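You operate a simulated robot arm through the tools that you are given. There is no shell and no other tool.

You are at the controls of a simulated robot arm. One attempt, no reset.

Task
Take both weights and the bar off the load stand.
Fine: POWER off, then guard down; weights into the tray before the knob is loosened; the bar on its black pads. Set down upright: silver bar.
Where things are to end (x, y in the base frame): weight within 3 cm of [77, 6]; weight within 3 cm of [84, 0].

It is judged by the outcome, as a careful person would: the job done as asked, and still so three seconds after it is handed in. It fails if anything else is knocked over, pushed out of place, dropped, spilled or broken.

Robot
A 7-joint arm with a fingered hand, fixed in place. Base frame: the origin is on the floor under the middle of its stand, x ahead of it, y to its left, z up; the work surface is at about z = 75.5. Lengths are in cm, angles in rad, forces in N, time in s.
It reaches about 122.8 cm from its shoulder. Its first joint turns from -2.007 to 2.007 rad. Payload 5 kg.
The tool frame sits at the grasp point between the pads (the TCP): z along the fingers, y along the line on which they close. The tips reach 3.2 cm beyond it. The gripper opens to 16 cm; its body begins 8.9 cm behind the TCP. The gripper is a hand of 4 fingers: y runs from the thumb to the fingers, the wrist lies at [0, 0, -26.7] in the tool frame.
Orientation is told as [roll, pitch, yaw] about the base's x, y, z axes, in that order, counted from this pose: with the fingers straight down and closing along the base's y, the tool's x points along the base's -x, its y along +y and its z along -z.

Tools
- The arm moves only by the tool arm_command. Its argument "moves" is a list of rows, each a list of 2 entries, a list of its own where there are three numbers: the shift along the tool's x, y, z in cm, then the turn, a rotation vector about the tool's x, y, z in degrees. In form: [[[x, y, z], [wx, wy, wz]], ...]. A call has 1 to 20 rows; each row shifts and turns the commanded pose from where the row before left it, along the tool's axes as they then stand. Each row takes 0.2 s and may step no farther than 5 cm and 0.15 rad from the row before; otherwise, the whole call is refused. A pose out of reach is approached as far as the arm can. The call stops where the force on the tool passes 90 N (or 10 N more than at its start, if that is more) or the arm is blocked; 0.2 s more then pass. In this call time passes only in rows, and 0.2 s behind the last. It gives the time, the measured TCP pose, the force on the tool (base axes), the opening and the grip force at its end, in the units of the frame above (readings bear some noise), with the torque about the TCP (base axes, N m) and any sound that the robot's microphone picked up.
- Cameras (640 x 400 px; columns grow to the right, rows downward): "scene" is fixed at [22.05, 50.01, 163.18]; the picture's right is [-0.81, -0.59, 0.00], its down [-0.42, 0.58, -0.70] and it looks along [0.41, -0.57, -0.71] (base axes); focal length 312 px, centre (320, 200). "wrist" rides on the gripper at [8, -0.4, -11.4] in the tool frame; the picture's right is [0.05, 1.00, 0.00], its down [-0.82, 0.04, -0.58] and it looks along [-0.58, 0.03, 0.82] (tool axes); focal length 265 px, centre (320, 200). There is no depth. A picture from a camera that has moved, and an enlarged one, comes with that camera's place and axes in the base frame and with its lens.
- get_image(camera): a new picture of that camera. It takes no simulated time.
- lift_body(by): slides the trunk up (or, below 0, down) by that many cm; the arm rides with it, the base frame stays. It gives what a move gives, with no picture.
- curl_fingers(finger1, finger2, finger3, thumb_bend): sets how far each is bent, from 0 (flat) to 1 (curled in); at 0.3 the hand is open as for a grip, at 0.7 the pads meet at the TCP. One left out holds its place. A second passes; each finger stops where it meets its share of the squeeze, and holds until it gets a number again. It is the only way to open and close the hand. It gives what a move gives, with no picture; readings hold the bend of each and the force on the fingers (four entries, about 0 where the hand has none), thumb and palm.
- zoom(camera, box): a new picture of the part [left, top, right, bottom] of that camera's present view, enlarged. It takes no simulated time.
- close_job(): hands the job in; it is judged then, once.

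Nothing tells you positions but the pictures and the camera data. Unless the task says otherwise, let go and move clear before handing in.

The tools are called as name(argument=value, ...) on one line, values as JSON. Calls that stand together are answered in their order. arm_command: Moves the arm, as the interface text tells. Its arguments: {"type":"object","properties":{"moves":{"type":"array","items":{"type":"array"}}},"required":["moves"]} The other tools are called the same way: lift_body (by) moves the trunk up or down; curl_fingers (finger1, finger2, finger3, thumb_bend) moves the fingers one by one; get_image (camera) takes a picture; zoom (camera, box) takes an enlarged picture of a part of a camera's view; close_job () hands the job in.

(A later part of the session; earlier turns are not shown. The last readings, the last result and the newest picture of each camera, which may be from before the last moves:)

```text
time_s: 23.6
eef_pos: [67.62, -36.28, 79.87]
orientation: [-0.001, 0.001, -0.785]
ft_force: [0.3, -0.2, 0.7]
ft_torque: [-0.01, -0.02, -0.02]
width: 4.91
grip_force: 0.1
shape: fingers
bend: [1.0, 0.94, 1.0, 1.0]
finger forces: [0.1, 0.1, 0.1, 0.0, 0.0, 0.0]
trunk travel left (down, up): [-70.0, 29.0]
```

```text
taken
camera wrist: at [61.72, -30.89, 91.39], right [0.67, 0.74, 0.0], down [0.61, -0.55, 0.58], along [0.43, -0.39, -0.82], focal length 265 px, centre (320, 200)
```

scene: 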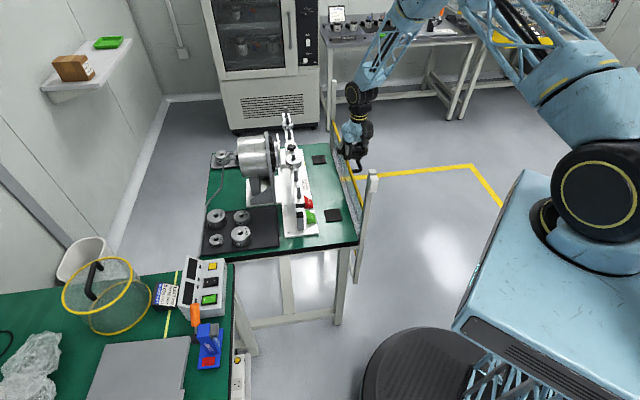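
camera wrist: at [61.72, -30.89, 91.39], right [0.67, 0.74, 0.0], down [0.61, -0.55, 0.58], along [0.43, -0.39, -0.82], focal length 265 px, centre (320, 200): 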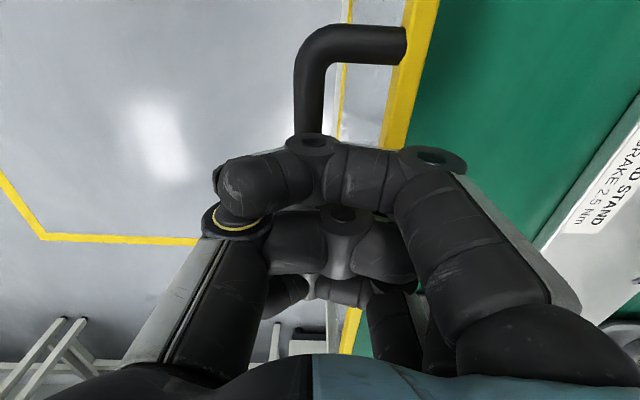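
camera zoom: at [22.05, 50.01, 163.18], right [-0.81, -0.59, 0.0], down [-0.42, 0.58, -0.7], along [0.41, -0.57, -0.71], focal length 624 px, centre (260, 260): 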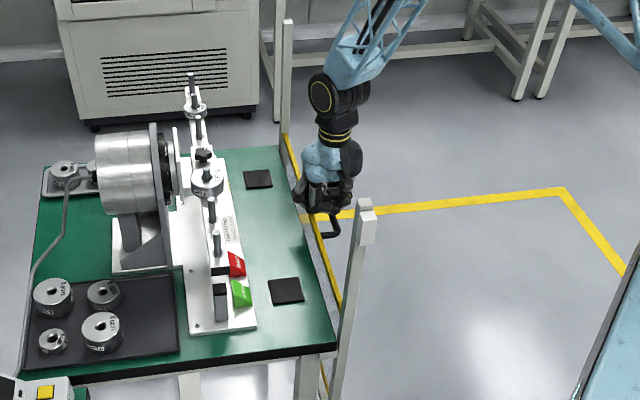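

The rail is now a few centimetres above the tabletop. I'll continue in small steps, watching for the stop and keeping the knuckles off the table.

arm_command(moves=[[[0, 0, 0.8], [0, 0, 0]], [[0, 0, 0.8], [0, 0, 0]], [[0, 0, 0.8], [0, 0, 0]], [[0, 0, 0.8], [0, 0, 0]]])

get_image(camera="wrist")

zoom(camera="scene", box=[320, 120, 400, 270])

```text
time_s: 24.6
eef_pos: [67.57, -36.32, 76.8]
orientation: [0.0, 0.001, -0.783]
ft_force: [0.5, 0.0, 1.5]
ft_torque: [0.0, 0.01, 0.02]
width: 4.92
grip_force: 0.0
shape: fingers
bend: [1.0, 0.94, 1.0, 1.0]
finger forces: [0.0, 0.1, 0.0, 0.1, 0.0, 0.1]
trunk travel left (down, up): [-70.0, 29.0]
```

```text
taken
camera wrist: at [61.67, -30.82, 88.25], right [0.67, 0.74, 0.0], down [0.61, -0.55, 0.58], along [0.43, -0.39, -0.82], focal length 265 px, centre (320, 200)
```

wrist: 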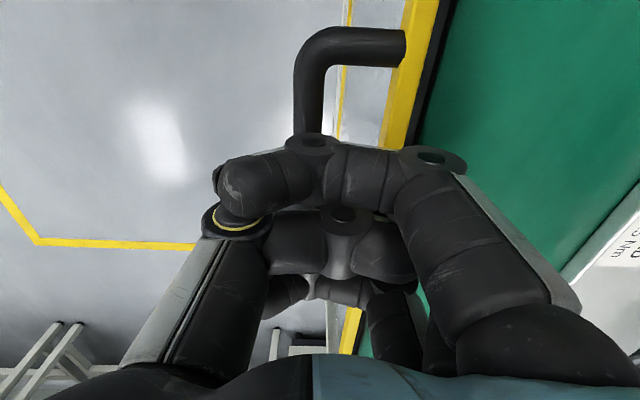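

```text
2.67 times, centred on (360, 195) of scene
camera zoom: at [22.05, 50.01, 163.18], right [-0.81, -0.59, 0.0], down [-0.42, 0.58, -0.7], along [0.41, -0.57, -0.71], focal length 832 px, centre (213, 213)
```

zoom: 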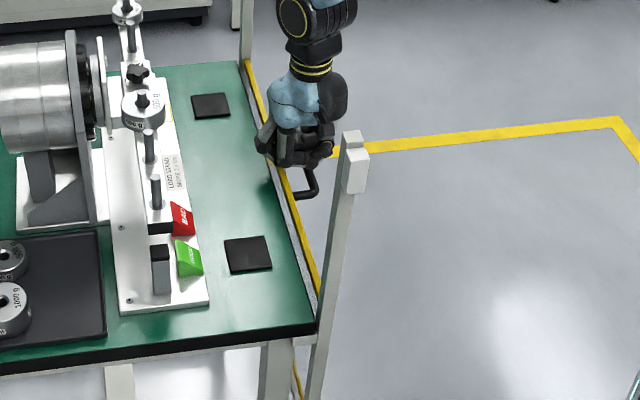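

The guard is still moving and hasn't met a stop. To avoid touching the tabletop with the knuckles I'll shift the fist 2.5 cm outward so it presses only on the handle, then continue.

arm_command(moves=[[[0, 0, -1.0], [0, 0, 0]], [[0, -2.3, 0], [0, 0, 0]], [[0, 0, 1.0], [0, 0, 0]], [[0, 0, 0.8], [0, 0, 0]], [[0, 0, 0.8], [0, 0, 0]]])

get_image(camera="wrist")

zoom(camera="scene", box=[320, 120, 400, 270])

```text
time_s: 25.8
eef_pos: [66.06, -37.84, 75.16]
orientation: [0.001, 0.0, -0.784]
ft_force: [-0.5, 1.2, 0.4]
ft_torque: [0.01, 0.02, 0.0]
width: 4.95
grip_force: 0.0
shape: fingers
bend: [1.0, 0.94, 1.0, 1.0]
finger forces: [0.0, 0.0, 0.1, 0.0, 0.0, 0.0]
trunk travel left (down, up): [-70.0, 29.0]
```

```text
taken
camera wrist: at [60.18, -32.35, 86.65], right [0.67, 0.74, 0.0], down [0.61, -0.55, 0.58], along [0.43, -0.39, -0.82], focal length 265 px, centre (320, 200)
```

wrist: 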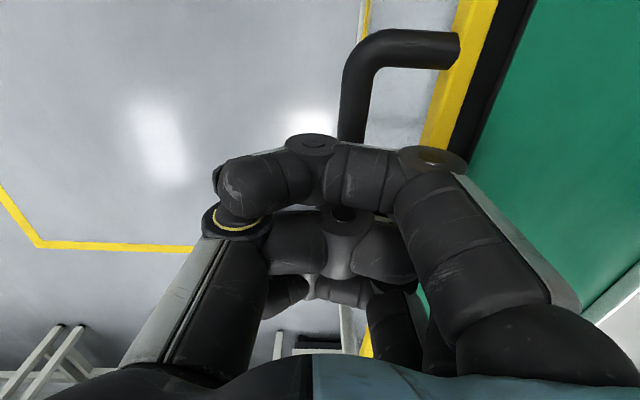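

```text
2.67 times, centred on (360, 195) of scene
camera zoom: at [22.05, 50.01, 163.18], right [-0.81, -0.59, 0.0], down [-0.42, 0.58, -0.7], along [0.41, -0.57, -0.71], focal length 832 px, centre (213, 213)
```

zoom: 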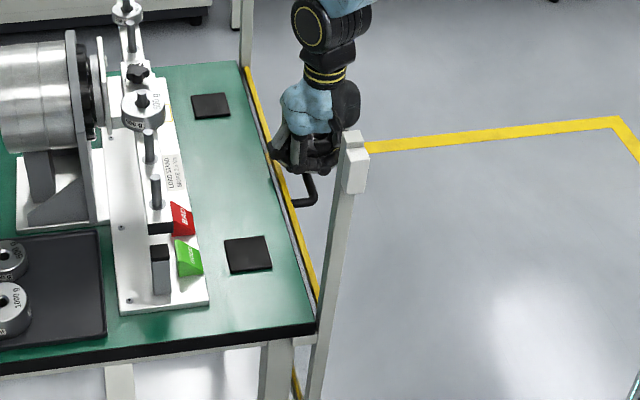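

Still no stop. I'll shift another 2 cm outward for table clearance and keep pressing on the handle.

arm_command(moves=[[[0, 0, -1.0], [0, 0, 0]], [[0, -2.0, 0], [0, 0, 0]], [[0, 0, 1.0], [0, 0, 0]], [[0, 0, 0.8], [0, 0, 0]], [[0, 0, 0.8], [0, 0, 0]], [[0, 0, 0.8], [0, 0, 0]]])

get_image(camera="wrist")

zoom(camera="scene", box=[320, 120, 400, 270])

```text
time_s: 27.1
eef_pos: [65.33, -39.46, 74.6]
orientation: [0.005, -0.017, -0.783]
ft_force: [-5.8, 10.5, 62.9]
ft_torque: [1.55, -1.52, 0.36]
width: 5.08
grip_force: 49.6
shape: fingers
bend: [1.0, 0.98, 1.0, 1.0]
finger forces: [0.0, 97.8, 0.1, 0.1, 0.1, 0.1]
trunk travel left (down, up): [-70.0, 29.0]
stopped in row 6: the force on the tool passed its limit at 98 N (the readings are from after the stop); the commanded pose is now the measured one
```

```text
taken
camera wrist: at [59.2, -33.95, 85.88], right [0.67, 0.74, 0.0], down [0.6, -0.54, 0.59], along [0.44, -0.39, -0.81], focal length 265 px, centre (320, 200)
```

wrist: 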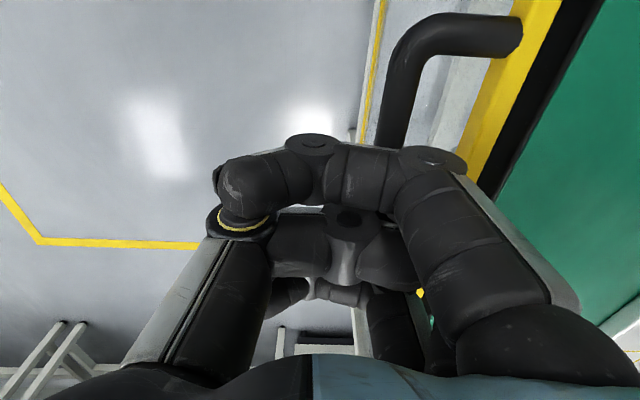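

```text
2.67 times, centred on (360, 195) of scene
camera zoom: at [22.05, 50.01, 163.18], right [-0.81, -0.59, 0.0], down [-0.42, 0.58, -0.7], along [0.41, -0.57, -0.71], focal length 832 px, centre (213, 213)
```

zoom: 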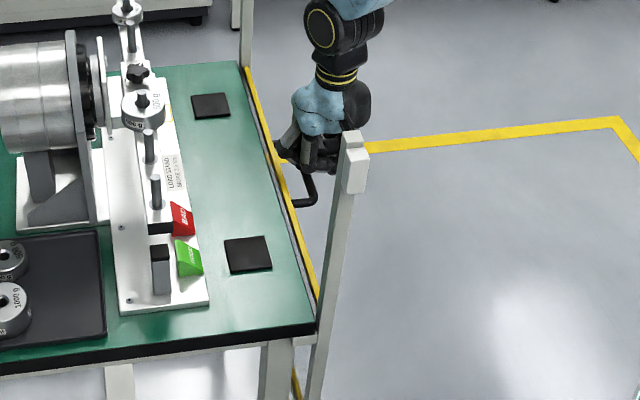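

The force jumped because the guard reached its bottom stop, with its top rail about level with the table. I'll release by raising straight up and check that the guard stays down.

arm_command(moves=[[[0, 0, -1.0], [0, 0, 0]], [[0, 0, -2.0], [0, 0, 0]], [[0, 0, -4.0], [0, 0, 0]], [[0, 0, -4.5], [0, 0, 0]], [[0, 0, -4.5], [0, 0, 0]], [[0, 0, -4.5], [0, 0, 0]], [[0, 0, -4.5], [0, 0, 0]]])

get_image(camera="scene")

get_image(camera="wrist")

```text
time_s: 28.7
eef_pos: [64.94, -39.27, 98.86]
orientation: [0.002, -0.006, -0.786]
ft_force: [0.0, -0.2, 0.2]
ft_torque: [-0.04, -0.03, 0.01]
width: 5.02
grip_force: 0.1
shape: fingers
bend: [1.0, 0.95, 1.0, 1.0]
finger forces: [0.0, 0.0, 0.0, 0.0, 0.2, 0.0]
trunk travel left (down, up): [-70.0, 29.0]
```

```text
taken
```

scene: 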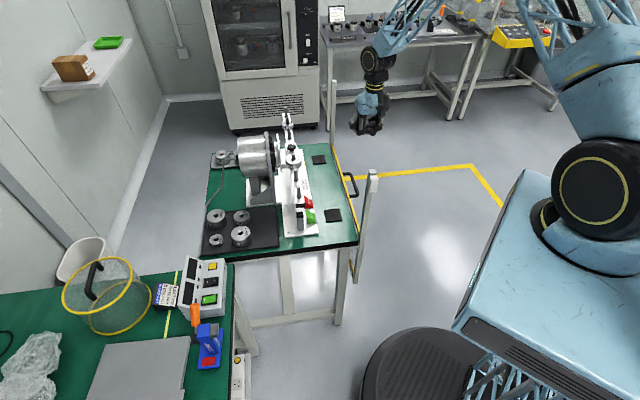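

```text
taken
camera wrist: at [58.92, -33.87, 110.25], right [0.67, 0.74, 0.0], down [0.6, -0.55, 0.58], along [0.43, -0.39, -0.81], focal length 265 px, centre (320, 200)
```

wrist: 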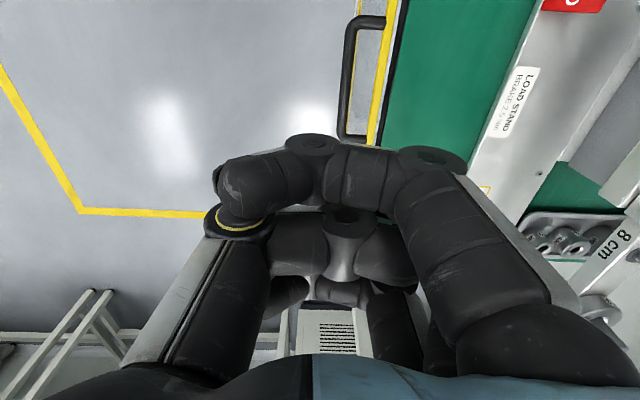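

The guard stays down. Now I'll rise and move over the bar to get accurate positions of the weights and knob.

arm_command(moves=[[[0, 0, -4.8], [0, 0, 0]], [[0, 0, -4.8], [0, 0, 0]], [[0, 0, -4.8], [0, 0, 0]], [[0, 0, -4.8], [0, 0, 0]], [[0, 0, -4.8], [0, 0, 0]], [[0, 4.6, 0], [0, 0, 0]], [[0, 4.6, 0], [0, 0, 0]], [[0, 4.6, 0], [0, 0, 0]], [[0, 4.6, 0], [0, 0, 0]], [[0, 4.6, 0], [0, 0, 0]], [[0, 4.6, 0], [0, 0, 0]]])

get_image(camera="wrist")

zoom(camera="wrist", box=[200, 0, 480, 170])

```text
time_s: 31.1
eef_pos: [84.57, -19.74, 122.69]
orientation: [0.004, -0.006, -0.786]
ft_force: [0.5, -0.2, -0.4]
ft_torque: [-0.01, 0.05, 0.02]
width: 5.01
grip_force: 0.1
shape: fingers
bend: [1.0, 0.95, 1.0, 1.0]
finger forces: [0.1, 0.0, 0.1, 0.1, 0.0, 0.0]
trunk travel left (down, up): [-70.0, 29.0]
```

```text
taken
camera wrist: at [78.54, -14.23, 134.1], right [0.67, 0.74, 0.0], down [0.6, -0.54, 0.58], along [0.43, -0.39, -0.81], focal length 265 px, centre (320, 200)
```

wrist: 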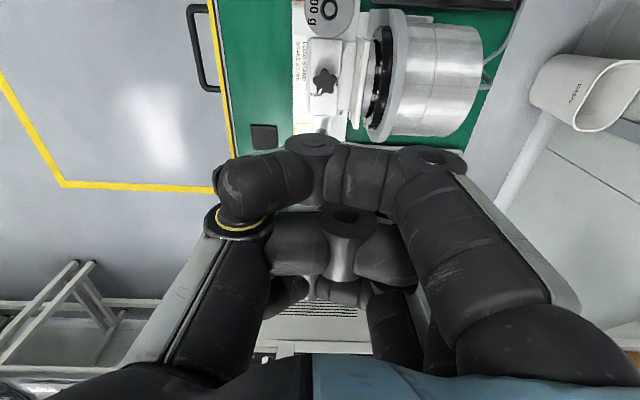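

```text
2.29 times, centred on (340, 85) of wrist
camera zoom: at [78.54, -14.23, 134.1], right [0.67, 0.74, 0.0], down [0.6, -0.54, 0.58], along [0.43, -0.39, -0.81], focal length 607 px, centre (274, 463)
```

zoom: 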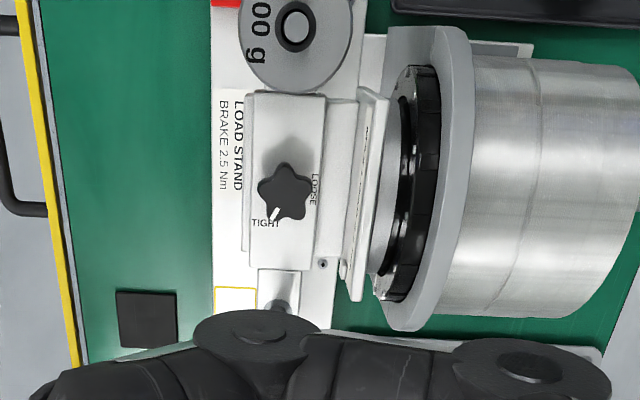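

The picture shows clearly: the knob's white mark points to TIGHT, with LOOSE a quarter turn counter-clockwise (seen from above). The 500 g weight is around (78.6, -13.0) with its peg top near z 100. I'll make a thumb–middle finger pinch with the other two fingers curled away from the face plate, and position above the 500 g weight.

curl_fingers(finger1=1.0, finger2=0.42, finger3=1.0, thumb_bend=0.42)

arm_command(moves=[[[4.5, 0.25, 0], [0, 0, 0]], [[4.5, 0.25, 0], [0, 0, 0]], [[0, 0, 0], [0, 0, -7.5]], [[0, 0, 0], [0, 0, -7.5]], [[0, 0, 0], [0, 0, -7.5]], [[0, 0, 4.0], [0, 0, 0]], [[0, 0, 4.0], [0, 0, 0]]])

get_image(camera="wrist")

zoom(camera="scene", box=[220, 50, 380, 200])

```text
time_s: 32.1
eef_pos: [84.38, -19.91, 122.86]
orientation: [0.001, -0.005, -0.783]
ft_force: [0.6, 1.2, 0.4]
ft_torque: [0.02, 0.0, -0.01]
width: 6.81
grip_force: 0.0
shape: fingers
bend: [1.0, 0.42, 1.0, 0.42]
finger forces: [0.0, 0.0, 0.1, 0.1, 0.0, 0.1]
trunk travel left (down, up): [-70.0, 29.0]
```

```text
time_s: 33.7
eef_pos: [78.57, -13.16, 114.84]
orientation: [0.0, -0.006, -0.391]
ft_force: [-0.2, 0.0, 0.4]
ft_torque: [0.03, 0.01, -0.03]
width: 6.8
grip_force: 0.1
shape: fingers
bend: [1.0, 0.42, 1.0, 0.42]
finger forces: [0.0, 0.0, 0.0, 0.0, 0.0, 0.0]
trunk travel left (down, up): [-70.0, 29.0]
```

```text
taken
camera wrist: at [70.84, -10.28, 126.29], right [0.33, 0.94, 0.0], down [0.77, -0.27, 0.58], along [0.55, -0.19, -0.81], focal length 265 px, centre (320, 200)
```

wrist: 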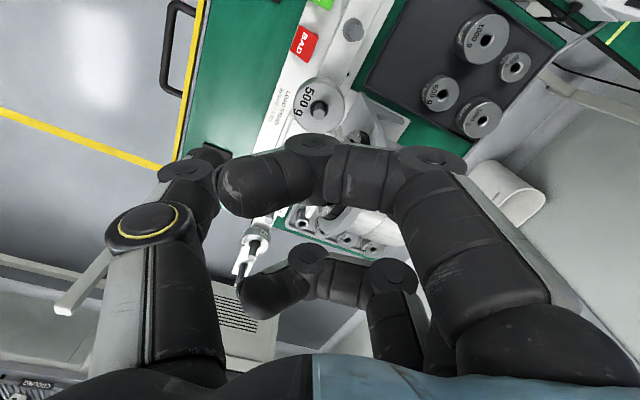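

```text
2.67 times, centred on (300, 125) of scene
camera zoom: at [22.05, 50.01, 163.18], right [-0.81, -0.59, 0.0], down [-0.42, 0.58, -0.7], along [0.41, -0.57, -0.71], focal length 832 px, centre (373, 400)
```

zoom: 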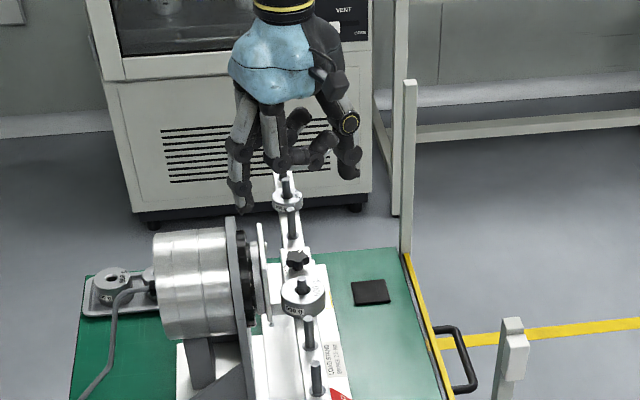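

Let me zoom in for a precise measure of the weight's position relative to the hand.

zoom(camera="wrist", box=[240, 60, 400, 160])

zoom(camera="scene", box=[280, 145, 320, 185])

```text
4.00 times, centred on (320, 110) of wrist
camera zoom: at [70.84, -10.28, 126.29], right [0.33, 0.94, 0.0], down [0.77, -0.27, 0.58], along [0.55, -0.19, -0.81], focal length 1062 px, centre (320, 560)
```

zoom: 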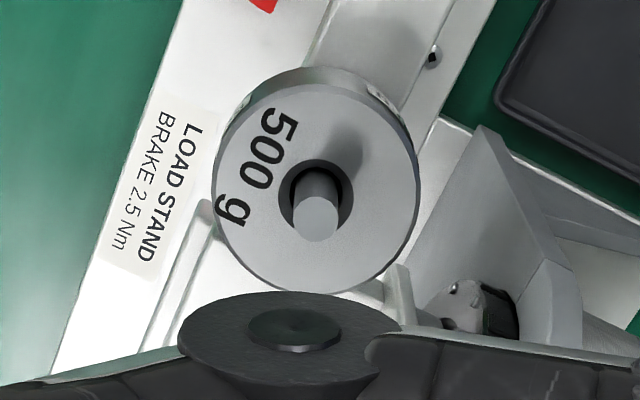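

```text
10.00 times, centred on (300, 165) of scene
camera zoom: at [22.05, 50.01, 163.18], right [-0.81, -0.59, 0.0], down [-0.42, 0.58, -0.7], along [0.41, -0.57, -0.71], focal length 3122 px, centre (520, 550)
```

zoom: 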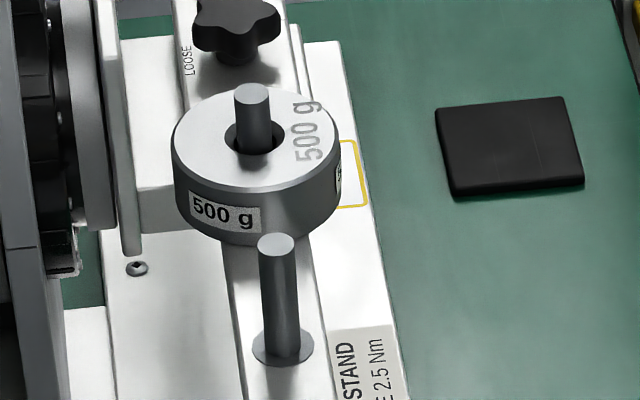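

The vertical face plate (near edge at about u 67.5, z 91–106) is close to the 500 g weight, so I'll lean the hand away from it and turn slightly. First I'll open finger 1 to see which side it's on and clear the camera's view.

curl_fingers(finger1=0.42, finger2=0.5, thumb_bend=0.5)

arm_command(moves=[[[0, 0, 0], [0, 0, 4.6]], [[0, 0, 0], [0, -8.33, 0]], [[0, 0, 0], [0, -8.33, 0]], [[0, 0, 0], [0, -8.33, 0]]])

get_image(camera="wrist")

zoom(camera="scene", box=[220, 50, 380, 200])

```text
time_s: 34.7
eef_pos: [78.37, -12.94, 114.91]
orientation: [0.001, -0.006, -0.389]
ft_force: [-0.4, -0.3, -0.6]
ft_torque: [0.01, 0.02, 0.01]
width: 10.71
grip_force: 0.0
shape: fingers
bend: [0.42, 0.5, 1.0, 0.5]
finger forces: [0.1, 0.1, 0.1, 0.0, 0.0, 0.0]
trunk travel left (down, up): [-70.0, 29.0]
```

```text
time_s: 35.7
eef_pos: [78.45, -12.74, 114.92]
orientation: [0.001, -0.446, -0.471]
ft_force: [0.0, 0.5, 0.2]
ft_torque: [-0.05, -0.02, 0.03]
width: 10.74
grip_force: 0.0
shape: fingers
bend: [0.42, 0.5, 1.0, 0.5]
finger forces: [0.1, 0.0, 0.1, 0.1, 0.0, 0.1]
trunk travel left (down, up): [-70.0, 29.0]
```

```text
taken
camera wrist: at [67.35, -7.67, 121.8], right [0.41, 0.91, -0.02], down [0.45, -0.18, 0.87], along [0.79, -0.37, -0.49], focal length 265 px, centre (320, 200)
```

wrist: 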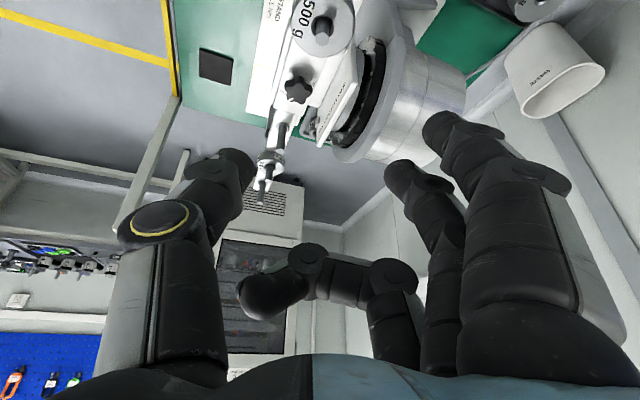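

```text
2.67 times, centred on (300, 125) of scene
camera zoom: at [22.05, 50.01, 163.18], right [-0.81, -0.59, 0.0], down [-0.42, 0.58, -0.7], along [0.41, -0.57, -0.71], focal length 832 px, centre (373, 400)
```

zoom: 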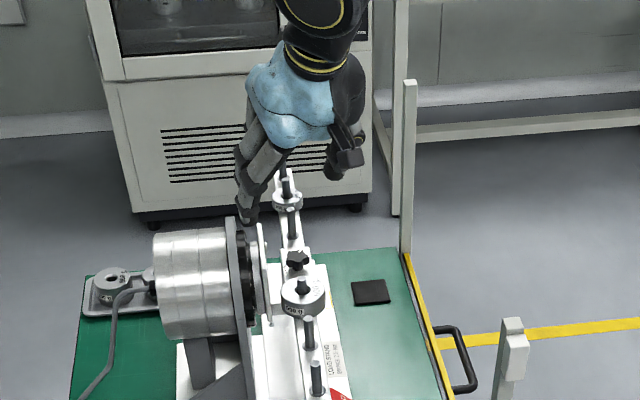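

Finger 1 is on the camera side, so now the pinch zone is visible. I'll come down to 10 cm above the grasp pose and check alignment.

arm_command(moves=[[[1.52, -0.1, 2.55], [0, 0, 0]], [[1.52, -0.1, 2.55], [0, 0, 0]]])

get_image(camera="wrist")

zoom(camera="scene", box=[250, 80, 350, 180])

```text
time_s: 36.3
eef_pos: [77.74, -13.03, 108.97]
orientation: [0.0, -0.442, -0.473]
ft_force: [0.0, 0.1, 0.1]
ft_torque: [0.01, -0.01, 0.03]
width: 10.73
grip_force: 0.0
shape: fingers
bend: [0.42, 0.5, 1.0, 0.5]
finger forces: [0.0, 0.1, 0.1, 0.0, 0.0, 0.0]
trunk travel left (down, up): [-70.0, 29.0]
```

```text
taken
camera wrist: at [66.82, -7.87, 115.79], right [0.41, 0.91, -0.02], down [0.46, -0.19, 0.87], along [0.79, -0.37, -0.49], focal length 265 px, centre (320, 200)
```

wrist: 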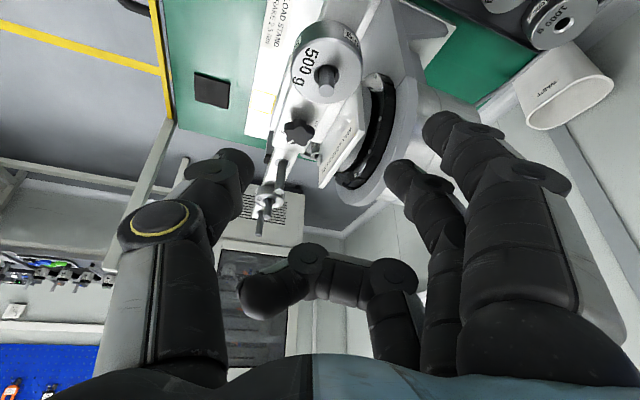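

```text
4.00 times, centred on (300, 130) of scene
camera zoom: at [22.05, 50.01, 163.18], right [-0.81, -0.59, 0.0], down [-0.42, 0.58, -0.7], along [0.41, -0.57, -0.71], focal length 1249 px, centre (400, 480)
```

zoom: 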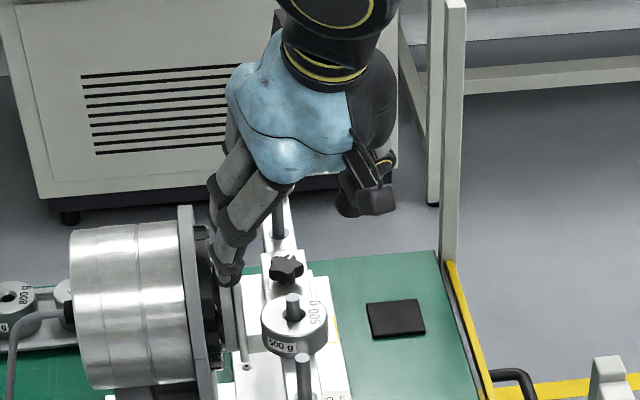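

Alignment in the closing direction looks good (weight centred between thumb and finger). I'll descend straight down 7 cm and check again.

arm_command(moves=[[[1.48, 0, 3.17], [0, 0, 0]], [[1.48, 0, 3.17], [0, 0, 0]]])

get_image(camera="wrist")

zoom(camera="scene", box=[265, 115, 335, 185])

```text
time_s: 36.9
eef_pos: [77.8, -12.92, 102.11]
orientation: [0.002, -0.444, -0.47]
ft_force: [0.0, -1.1, -0.3]
ft_torque: [-0.01, 0.0, -0.01]
width: 10.73
grip_force: 0.1
shape: fingers
bend: [0.42, 0.5, 1.0, 0.5]
finger forces: [0.0, 0.1, 0.0, 0.0, 0.0, 0.0]
trunk travel left (down, up): [-70.0, 29.0]
```

```text
taken
camera wrist: at [66.89, -7.86, 108.89], right [0.41, 0.91, -0.02], down [0.46, -0.19, 0.87], along [0.79, -0.37, -0.49], focal length 265 px, centre (320, 200)
```

wrist: 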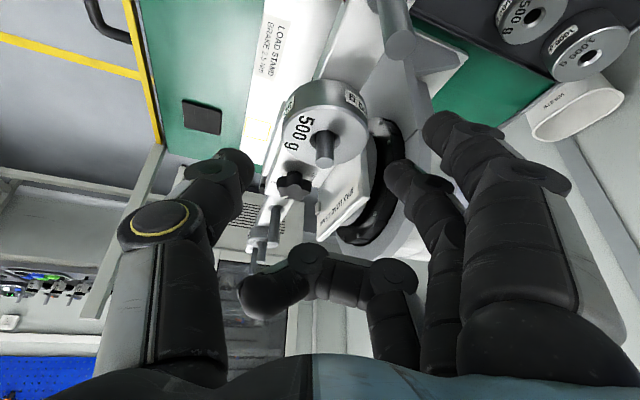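

```text
5.71 times, centred on (300, 150) of scene
camera zoom: at [22.05, 50.01, 163.18], right [-0.81, -0.59, 0.0], down [-0.42, 0.58, -0.7], along [0.41, -0.57, -0.71], focal length 1784 px, centre (434, 486)
```

zoom: 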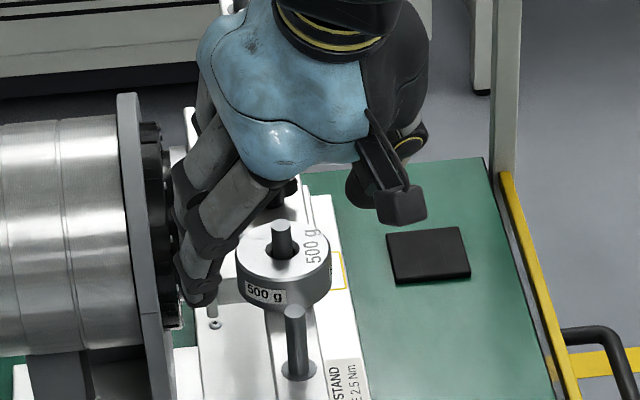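

The weight is centred between thumb and finger 2. I'll go down the last 3.5 cm to straddle it.

arm_command(moves=[[[0.95, 0, 1.6], [0, 0, 0]], [[0.95, 0, 1.6], [0, 0, 0]]])

get_image(camera="wrist")

zoom(camera="scene", box=[265, 115, 335, 185])

```text
time_s: 37.5
eef_pos: [77.58, -12.81, 98.49]
orientation: [0.0, -0.443, -0.47]
ft_force: [-0.3, -0.5, -0.3]
ft_torque: [-0.01, 0.0, 0.03]
width: 10.71
grip_force: 0.0
shape: fingers
bend: [0.42, 0.5, 1.0, 0.5]
finger forces: [0.0, 0.1, 0.0, 0.0, 0.0, 0.0]
trunk travel left (down, up): [-70.0, 29.0]
```

```text
taken
camera wrist: at [66.54, -7.54, 105.31], right [0.41, 0.91, -0.02], down [0.46, -0.18, 0.87], along [0.79, -0.37, -0.49], focal length 265 px, centre (320, 200)
```

wrist: 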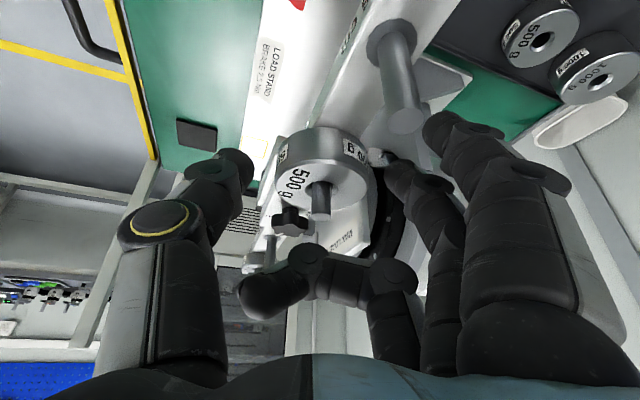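

```text
5.71 times, centred on (300, 150) of scene
camera zoom: at [22.05, 50.01, 163.18], right [-0.81, -0.59, 0.0], down [-0.42, 0.58, -0.7], along [0.41, -0.57, -0.71], focal length 1784 px, centre (434, 486)
```

zoom: 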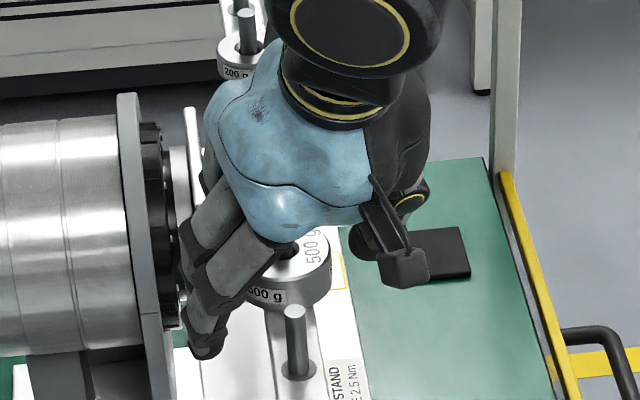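

The weight sits nicely between the thumb and finger 2. Closing these two to pinch it.

curl_fingers(finger2=0.7, thumb_bend=0.7)

get_image(camera="wrist")

zoom(camera="scene", box=[265, 115, 335, 185])

```text
time_s: 38.5
eef_pos: [77.48, -12.92, 98.45]
orientation: [-0.001, -0.441, -0.473]
ft_force: [-5.0, -8.0, -0.6]
ft_torque: [-0.07, 0.11, -0.18]
width: 8.79
grip_force: 13.5
shape: fingers
bend: [0.42, 0.55, 1.0, 0.64]
finger forces: [0.1, 7.7, 0.0, 0.0, 18.6, 0.1]
trunk travel left (down, up): [-70.0, 29.0]
```

```text
taken
camera wrist: at [66.45, -7.72, 105.33], right [0.41, 0.91, -0.02], down [0.46, -0.19, 0.87], along [0.79, -0.37, -0.49], focal length 265 px, centre (320, 200)
```

wrist: 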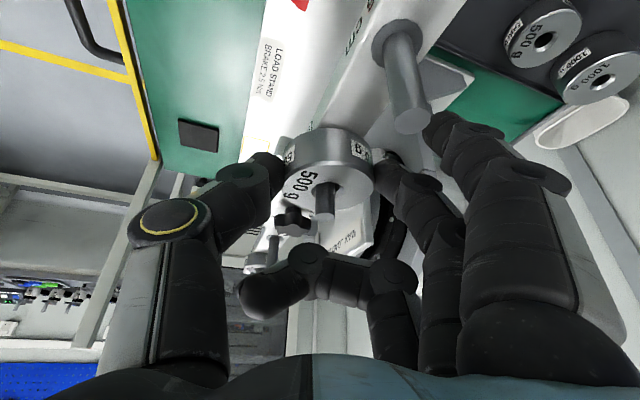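

```text
5.71 times, centred on (300, 150) of scene
camera zoom: at [22.05, 50.01, 163.18], right [-0.81, -0.59, 0.0], down [-0.42, 0.58, -0.7], along [0.41, -0.57, -0.71], focal length 1784 px, centre (434, 486)
```

zoom: 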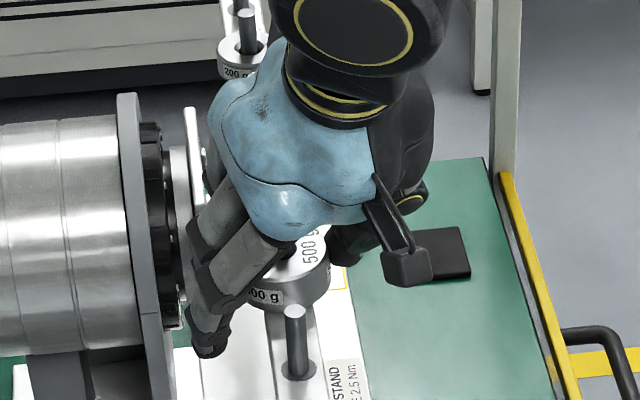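

Both digits grip, but the thumb presses harder, pushing the weight against its peg. I'll shift the hand slightly toward the thumb side to balance the forces.

arm_command(moves=[[[0, -0.15, 0], [0, 0, 0]], [[0, -0.1, 0], [0, 0, 0]]])

```text
time_s: 39.1
eef_pos: [77.45, -13.0, 98.29]
orientation: [0.002, -0.444, -0.471]
ft_force: [-2.4, -5.5, 0.5]
ft_torque: [-0.01, -0.02, -0.05]
width: 8.76
grip_force: 12.6
shape: fingers
bend: [0.42, 0.55, 1.0, 0.65]
finger forces: [0.1, 9.6, 0.1, 0.0, 15.8, 0.1]
trunk travel left (down, up): [-70.0, 29.0]
```

arm_command(moves=[[[0, -0.15, 0], [0, 0, 0]], [[0, -0.13, 0], [0, 0, 0]]])

```text
time_s: 39.7
eef_pos: [77.33, -13.23, 98.32]
orientation: [0.001, -0.446, -0.47]
ft_force: [1.0, -1.9, 1.9]
ft_torque: [0.12, -0.14, -0.02]
width: 8.53
grip_force: 11.9
shape: fingers
bend: [0.42, 0.54, 1.0, 0.65]
finger forces: [0.0, 11.2, 0.0, 0.0, 13.1, 0.0]
trunk travel left (down, up): [-70.0, 29.0]
```

The grip is balanced at about 12 N. Now a small 1 cm vertical test lift.

arm_command(moves=[[[-0.21, 0, -0.45], [0, 0, 0]], [[-0.21, 0, -0.45], [0, 0, 0]]])

zoom(camera="wrist", box=[200, 80, 460, 280])

zoom(camera="scene", box=[265, 115, 335, 185])

```text
time_s: 40.3
eef_pos: [77.18, -13.26, 99.22]
orientation: [0.001, -0.442, -0.471]
ft_force: [-1.0, -1.1, -3.9]
ft_torque: [-0.03, 0.07, -0.03]
width: 8.41
grip_force: 11.9
shape: fingers
bend: [0.42, 0.53, 1.0, 0.66]
finger forces: [0.1, 11.0, 0.0, 0.0, 12.7, 0.0]
trunk travel left (down, up): [-70.0, 29.0]
```

```text
2.00 times, centred on (330, 180) of wrist
camera zoom: at [66.25, -8.11, 106.15], right [0.41, 0.91, -0.02], down [0.46, -0.19, 0.87], along [0.79, -0.37, -0.49], focal length 531 px, centre (300, 240)
```

zoom: 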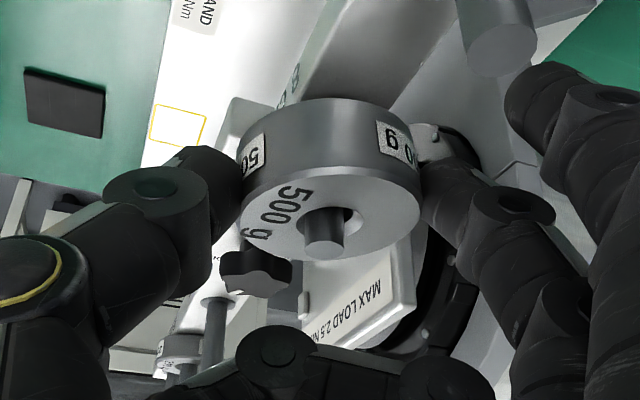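

```text
5.71 times, centred on (300, 150) of scene
camera zoom: at [22.05, 50.01, 163.18], right [-0.81, -0.59, 0.0], down [-0.42, 0.58, -0.7], along [0.41, -0.57, -0.71], focal length 1784 px, centre (434, 486)
```

zoom: 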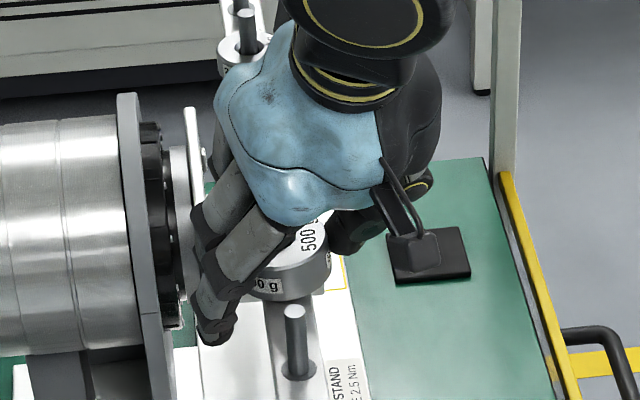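

The weight is lifting without slipping. I'll continue straight up another 7 cm to clear the peg.

arm_command(moves=[[[-0.42, 0, -0.906], [0, 0, 0]], [[-0.42, 0, -0.906], [0, 0, 0]], [[-0.42, 0, -0.906], [0, 0, 0]], [[-0.42, 0, -0.906], [0, 0, 0]], [[-0.42, 0, -0.906], [0, 0, 0]], [[-0.42, 0, -0.906], [0, 0, 0]], [[-0.42, 0, -0.906], [0, 0, 0]]])

zoom(camera="wrist", box=[200, 80, 460, 280])

zoom(camera="scene", box=[250, 90, 350, 190])

```text
time_s: 41.9
eef_pos: [77.14, -13.31, 106.23]
orientation: [0.001, -0.44, -0.47]
ft_force: [0.5, -0.5, -3.9]
ft_torque: [0.02, 0.06, -0.01]
width: 8.35
grip_force: 11.6
shape: fingers
bend: [0.42, 0.52, 1.0, 0.66]
finger forces: [0.1, 11.8, 0.0, 0.0, 11.8, 0.0]
trunk travel left (down, up): [-70.0, 29.0]
```

```text
2.00 times, centred on (330, 180) of wrist
camera zoom: at [66.21, -8.14, 113.12], right [0.41, 0.91, -0.02], down [0.46, -0.19, 0.87], along [0.79, -0.37, -0.49], focal length 531 px, centre (300, 240)
```

zoom: 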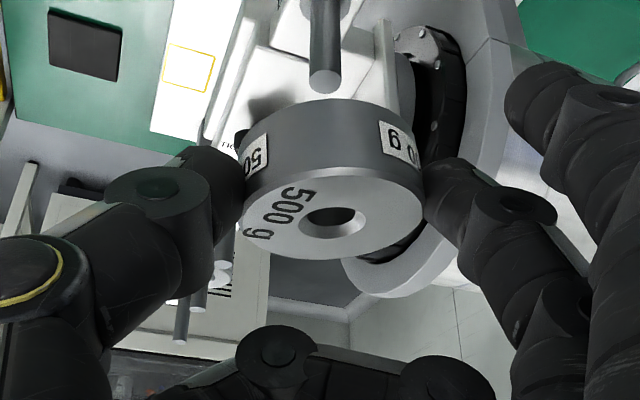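

```text
4.00 times, centred on (300, 140) of scene
camera zoom: at [22.05, 50.01, 163.18], right [-0.81, -0.59, 0.0], down [-0.42, 0.58, -0.7], along [0.41, -0.57, -0.71], focal length 1249 px, centre (400, 440)
```

zoom: 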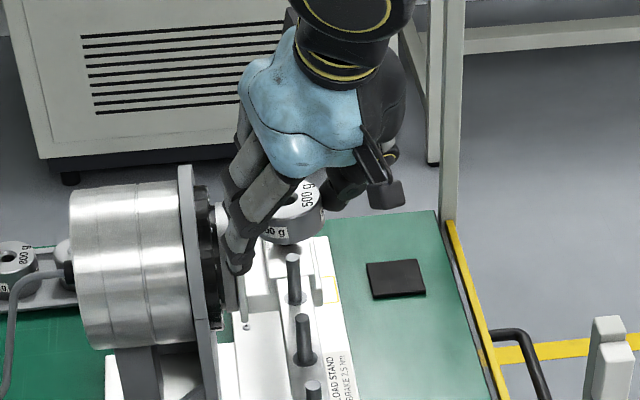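

The 500 g weight is clear of its peg. I'll raise a little more, then move along +y (away from the motor) towards the tray.

arm_command(moves=[[[-0.84, 0, -1.81], [0, 0, 0]], [[-1.4, 2.67, 0.6], [0, 0, 0]], [[0.62, 2.67, -0.29], [0, 0, 0]], [[0.62, 2.67, -0.29], [0, 0, 0]], [[0.62, 2.67, -0.29], [0, 0, 0]]])

get_image(camera="wrist")

get_image(camera="scene")

```text
time_s: 43.1
eef_pos: [81.51, -3.3, 108.19]
orientation: [0.0, -0.442, -0.472]
ft_force: [-0.2, -0.7, -5.2]
ft_torque: [-0.02, 0.09, -0.01]
width: 8.29
grip_force: 11.9
shape: fingers
bend: [0.42, 0.52, 1.0, 0.66]
finger forces: [0.0, 11.8, 0.0, 0.0, 11.6, 0.0]
trunk travel left (down, up): [-70.0, 29.0]
```

```text
taken
camera wrist: at [70.56, 1.79, 115.17], right [0.41, 0.91, -0.02], down [0.46, -0.18, 0.87], along [0.79, -0.37, -0.49], focal length 265 px, centre (320, 200)
```

wrist: 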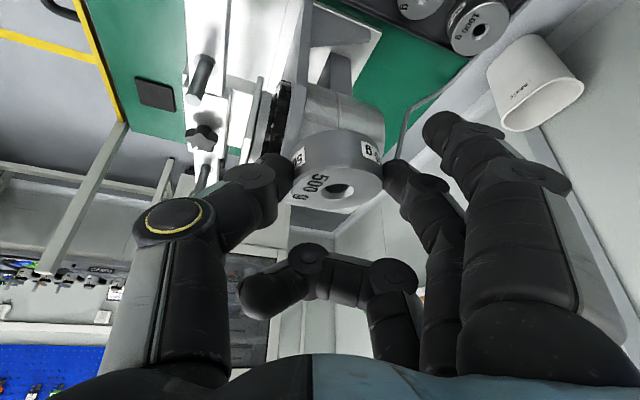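

```text
taken
```

scene: 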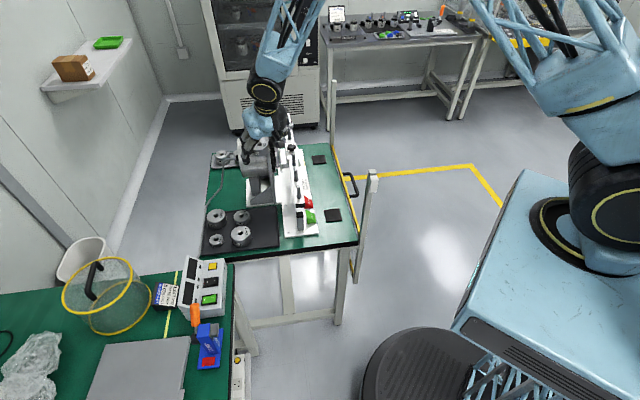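

I drifted nearer the motor than intended (though still above it); now I'll move sideways away from it, over the tray's free spot near (77, 6).

arm_command(moves=[[[3.15, 1.76, -1.47], [0, 0, 0]], [[3.15, 1.76, -1.47], [0, 0, 0]], [[3.15, 1.76, -1.47], [0, 0, 0]]])

curl_fingers(finger1=1.0)

get_image(camera="wrist")

zoom(camera="scene", box=[190, 120, 310, 270])

```text
time_s: 43.9
eef_pos: [74.5, 5.98, 108.13]
orientation: [0.001, -0.443, -0.471]
ft_force: [0.2, 0.2, -4.9]
ft_torque: [-0.06, 0.1, 0.0]
width: 8.26
grip_force: 12.0
shape: fingers
bend: [0.42, 0.52, 1.0, 0.66]
finger forces: [0.0, 11.9, 0.1, 0.1, 11.6, 0.1]
trunk travel left (down, up): [-70.0, 29.0]
```

```text
time_s: 44.9
eef_pos: [74.4, 5.89, 108.14]
orientation: [0.0, -0.443, -0.472]
ft_force: [-0.1, -0.2, -4.9]
ft_torque: [0.0, 0.12, 0.03]
width: 4.34
grip_force: 16.7
shape: fingers
bend: [0.65, 0.53, 1.0, 0.66]
finger forces: [8.4, 8.7, 0.0, 0.0, 16.0, 0.1]
trunk travel left (down, up): [-70.0, 29.0]
```

```text
taken
camera wrist: at [63.51, 11.04, 115.03], right [0.41, 0.91, -0.02], down [0.46, -0.19, 0.87], along [0.79, -0.37, -0.49], focal length 265 px, centre (320, 200)
```

wrist: 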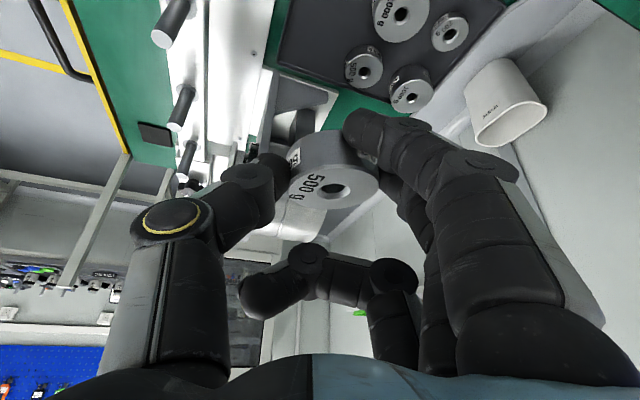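

```text
2.67 times, centred on (250, 195) of scene
camera zoom: at [22.05, 50.01, 163.18], right [-0.81, -0.59, 0.0], down [-0.42, 0.58, -0.7], along [0.41, -0.57, -0.71], focal length 832 px, centre (507, 213)
```

zoom: 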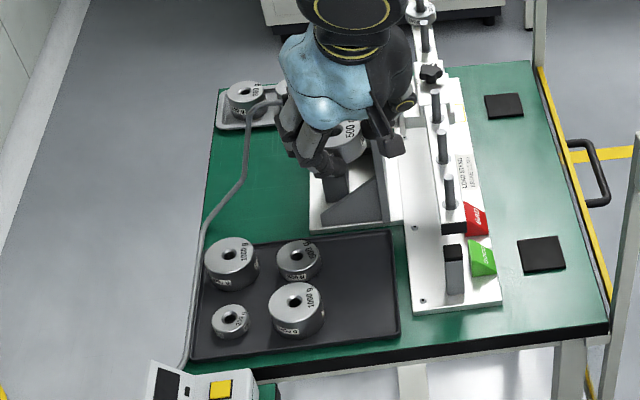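

I have a three-point grip now. Before lowering, I need to know how far the fingertips extend below the weight's underside.

zoom(camera="scene", box=[285, 150, 345, 195])

zoom(camera="wrist", box=[220, 90, 420, 240])

zoom(camera="scene", box=[280, 145, 360, 205])

```text
8.89 times, centred on (315, 172) of scene
camera zoom: at [22.05, 50.01, 163.18], right [-0.81, -0.59, 0.0], down [-0.42, 0.58, -0.7], along [0.41, -0.57, -0.71], focal length 2775 px, centre (364, 444)
```

zoom: 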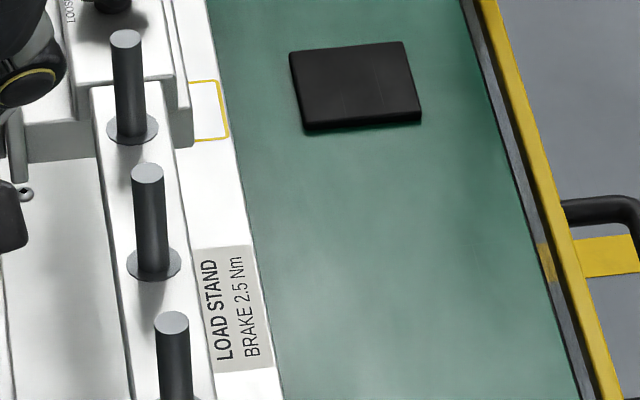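

```text
2.67 times, centred on (320, 165) of wrist
camera zoom: at [63.51, 11.04, 115.03], right [0.41, 0.91, -0.02], down [0.46, -0.19, 0.87], along [0.79, -0.37, -0.49], focal length 708 px, centre (320, 293)
```

zoom: 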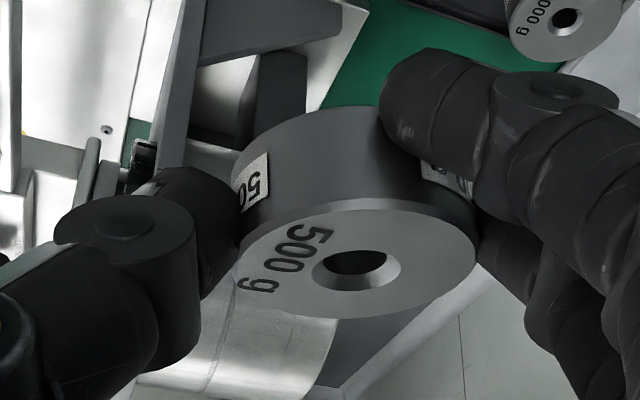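

```text
6.67 times, centred on (320, 175) of scene
camera zoom: at [22.05, 50.01, 163.18], right [-0.81, -0.59, 0.0], down [-0.42, 0.58, -0.7], along [0.41, -0.57, -0.71], focal length 2081 px, centre (320, 367)
```

zoom: 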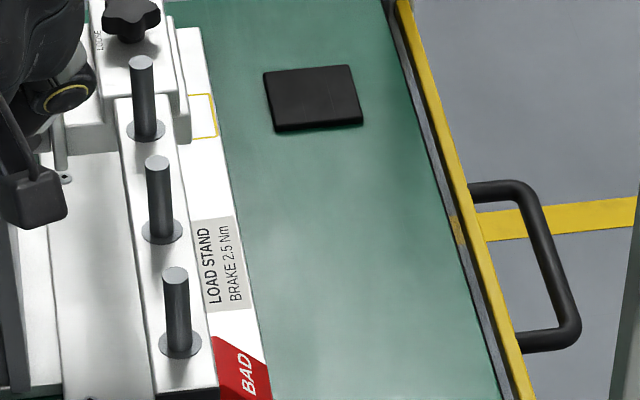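

The thumb tip ends just above the weight's underside, but finger 1 reaches lower, so it must open sideways before touchdown; that needs free space on the finger side. I'll rotate the hand about the vertical so the fingers open along the empty strip of the tray (not toward the other weights), doing it in stages at height.

arm_command(moves=[[[0, 0, 0], [3.19, 0, 6.83]], [[0, 0, 0], [3.19, 0, 6.83]], [[0, 0, 0], [3.19, 0, 6.83]], [[0, 0, 0], [3.19, 0, 6.83]], [[0, 0, 0], [3.19, 0, 6.83]], [[0, 0, 0], [3.19, 0, 6.83]]])

get_image(camera="scene")

get_image(camera="wrist")

```text
time_s: 46.3
eef_pos: [74.69, 5.84, 108.22]
orientation: [0.004, -0.439, -1.265]
ft_force: [0.4, -0.4, -4.8]
ft_torque: [0.04, 0.07, 0.01]
width: 4.27
grip_force: 16.3
shape: fingers
bend: [0.65, 0.53, 1.0, 0.66]
finger forces: [8.6, 8.6, 0.0, 0.0, 15.6, 0.0]
trunk travel left (down, up): [-70.0, 29.0]
```

```text
taken
```

scene: 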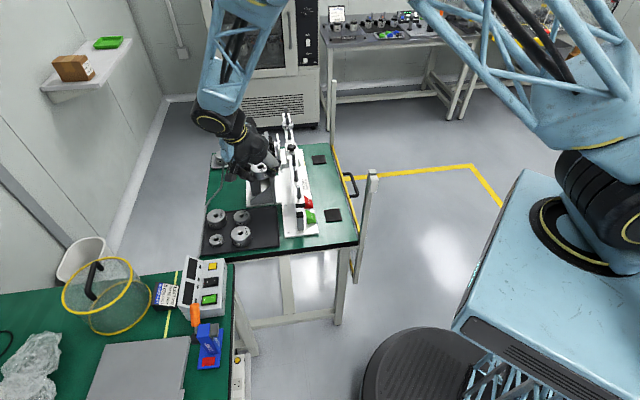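

```text
taken
camera wrist: at [70.58, 17.32, 115.09], right [0.94, 0.35, -0.02], down [0.19, -0.46, 0.87], along [0.29, -0.82, -0.49], focal length 265 px, centre (320, 200)
```

wrist: 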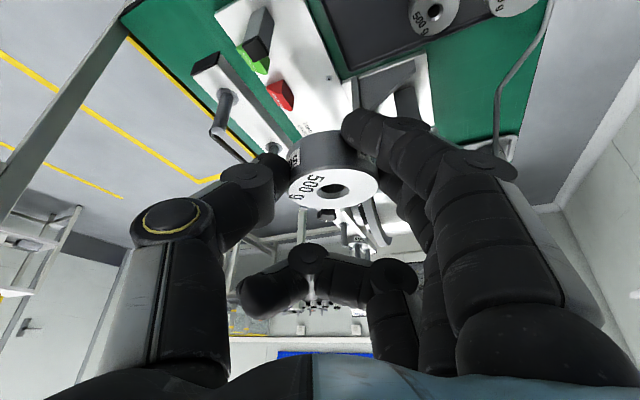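

The rotation works smoothly. Continuing the remaining ~52°.

arm_command(moves=[[[0, 0, 0], [3.19, 0, 6.83]], [[0, 0, 0], [3.19, 0, 6.83]], [[0, 0, 0], [3.19, 0, 6.83]], [[0, 0, 0], [3.19, 0, 6.83]], [[0, 0, 0], [3.19, 0, 6.83]], [[0, 0, 0], [3.19, 0, 6.83]], [[0, 0, 0], [3.19, 0, 6.83]]])

get_image(camera="scene")

get_image(camera="wrist")

zoom(camera="scene", box=[190, 110, 310, 260])

```text
time_s: 47.9
eef_pos: [74.61, 5.89, 108.26]
orientation: [0.007, -0.435, -2.186]
ft_force: [-0.6, -0.9, -4.3]
ft_torque: [0.11, 0.0, -0.04]
width: 4.2
grip_force: 16.1
shape: fingers
bend: [0.66, 0.53, 1.0, 0.66]
finger forces: [9.2, 8.5, 0.1, 0.0, 15.1, 0.0]
trunk travel left (down, up): [-70.0, 29.0]
```

```text
taken
```

scene: 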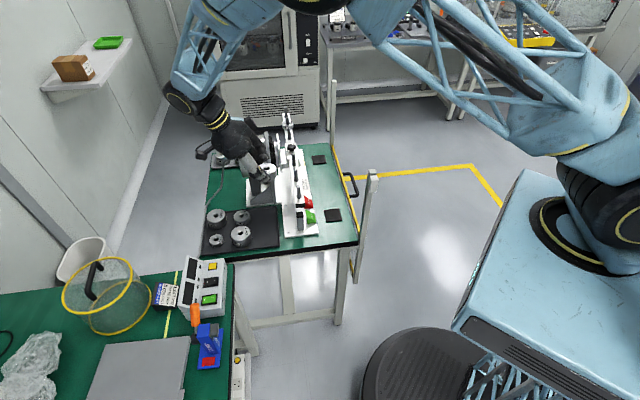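

```text
taken
camera wrist: at [81.29, 16.08, 115.15], right [0.84, -0.54, -0.02], down [-0.25, -0.43, 0.87], along [-0.47, -0.73, -0.5], focal length 265 px, centre (320, 200)
```

wrist: 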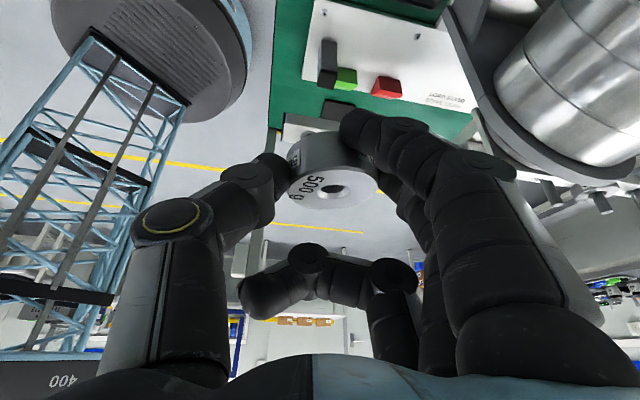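

```text
2.67 times, centred on (250, 185) of scene
camera zoom: at [22.05, 50.01, 163.18], right [-0.81, -0.59, 0.0], down [-0.42, 0.58, -0.7], along [0.41, -0.57, -0.71], focal length 832 px, centre (507, 240)
```

zoom: 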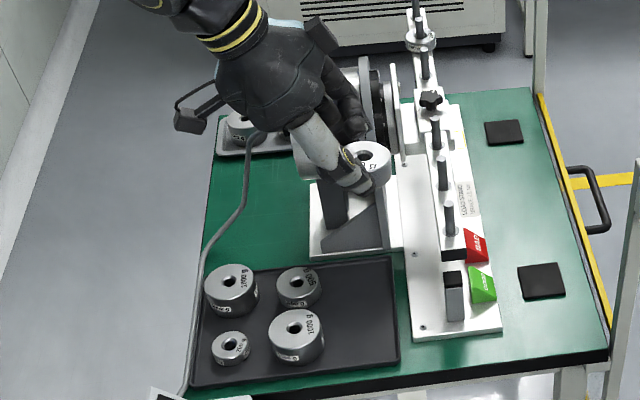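

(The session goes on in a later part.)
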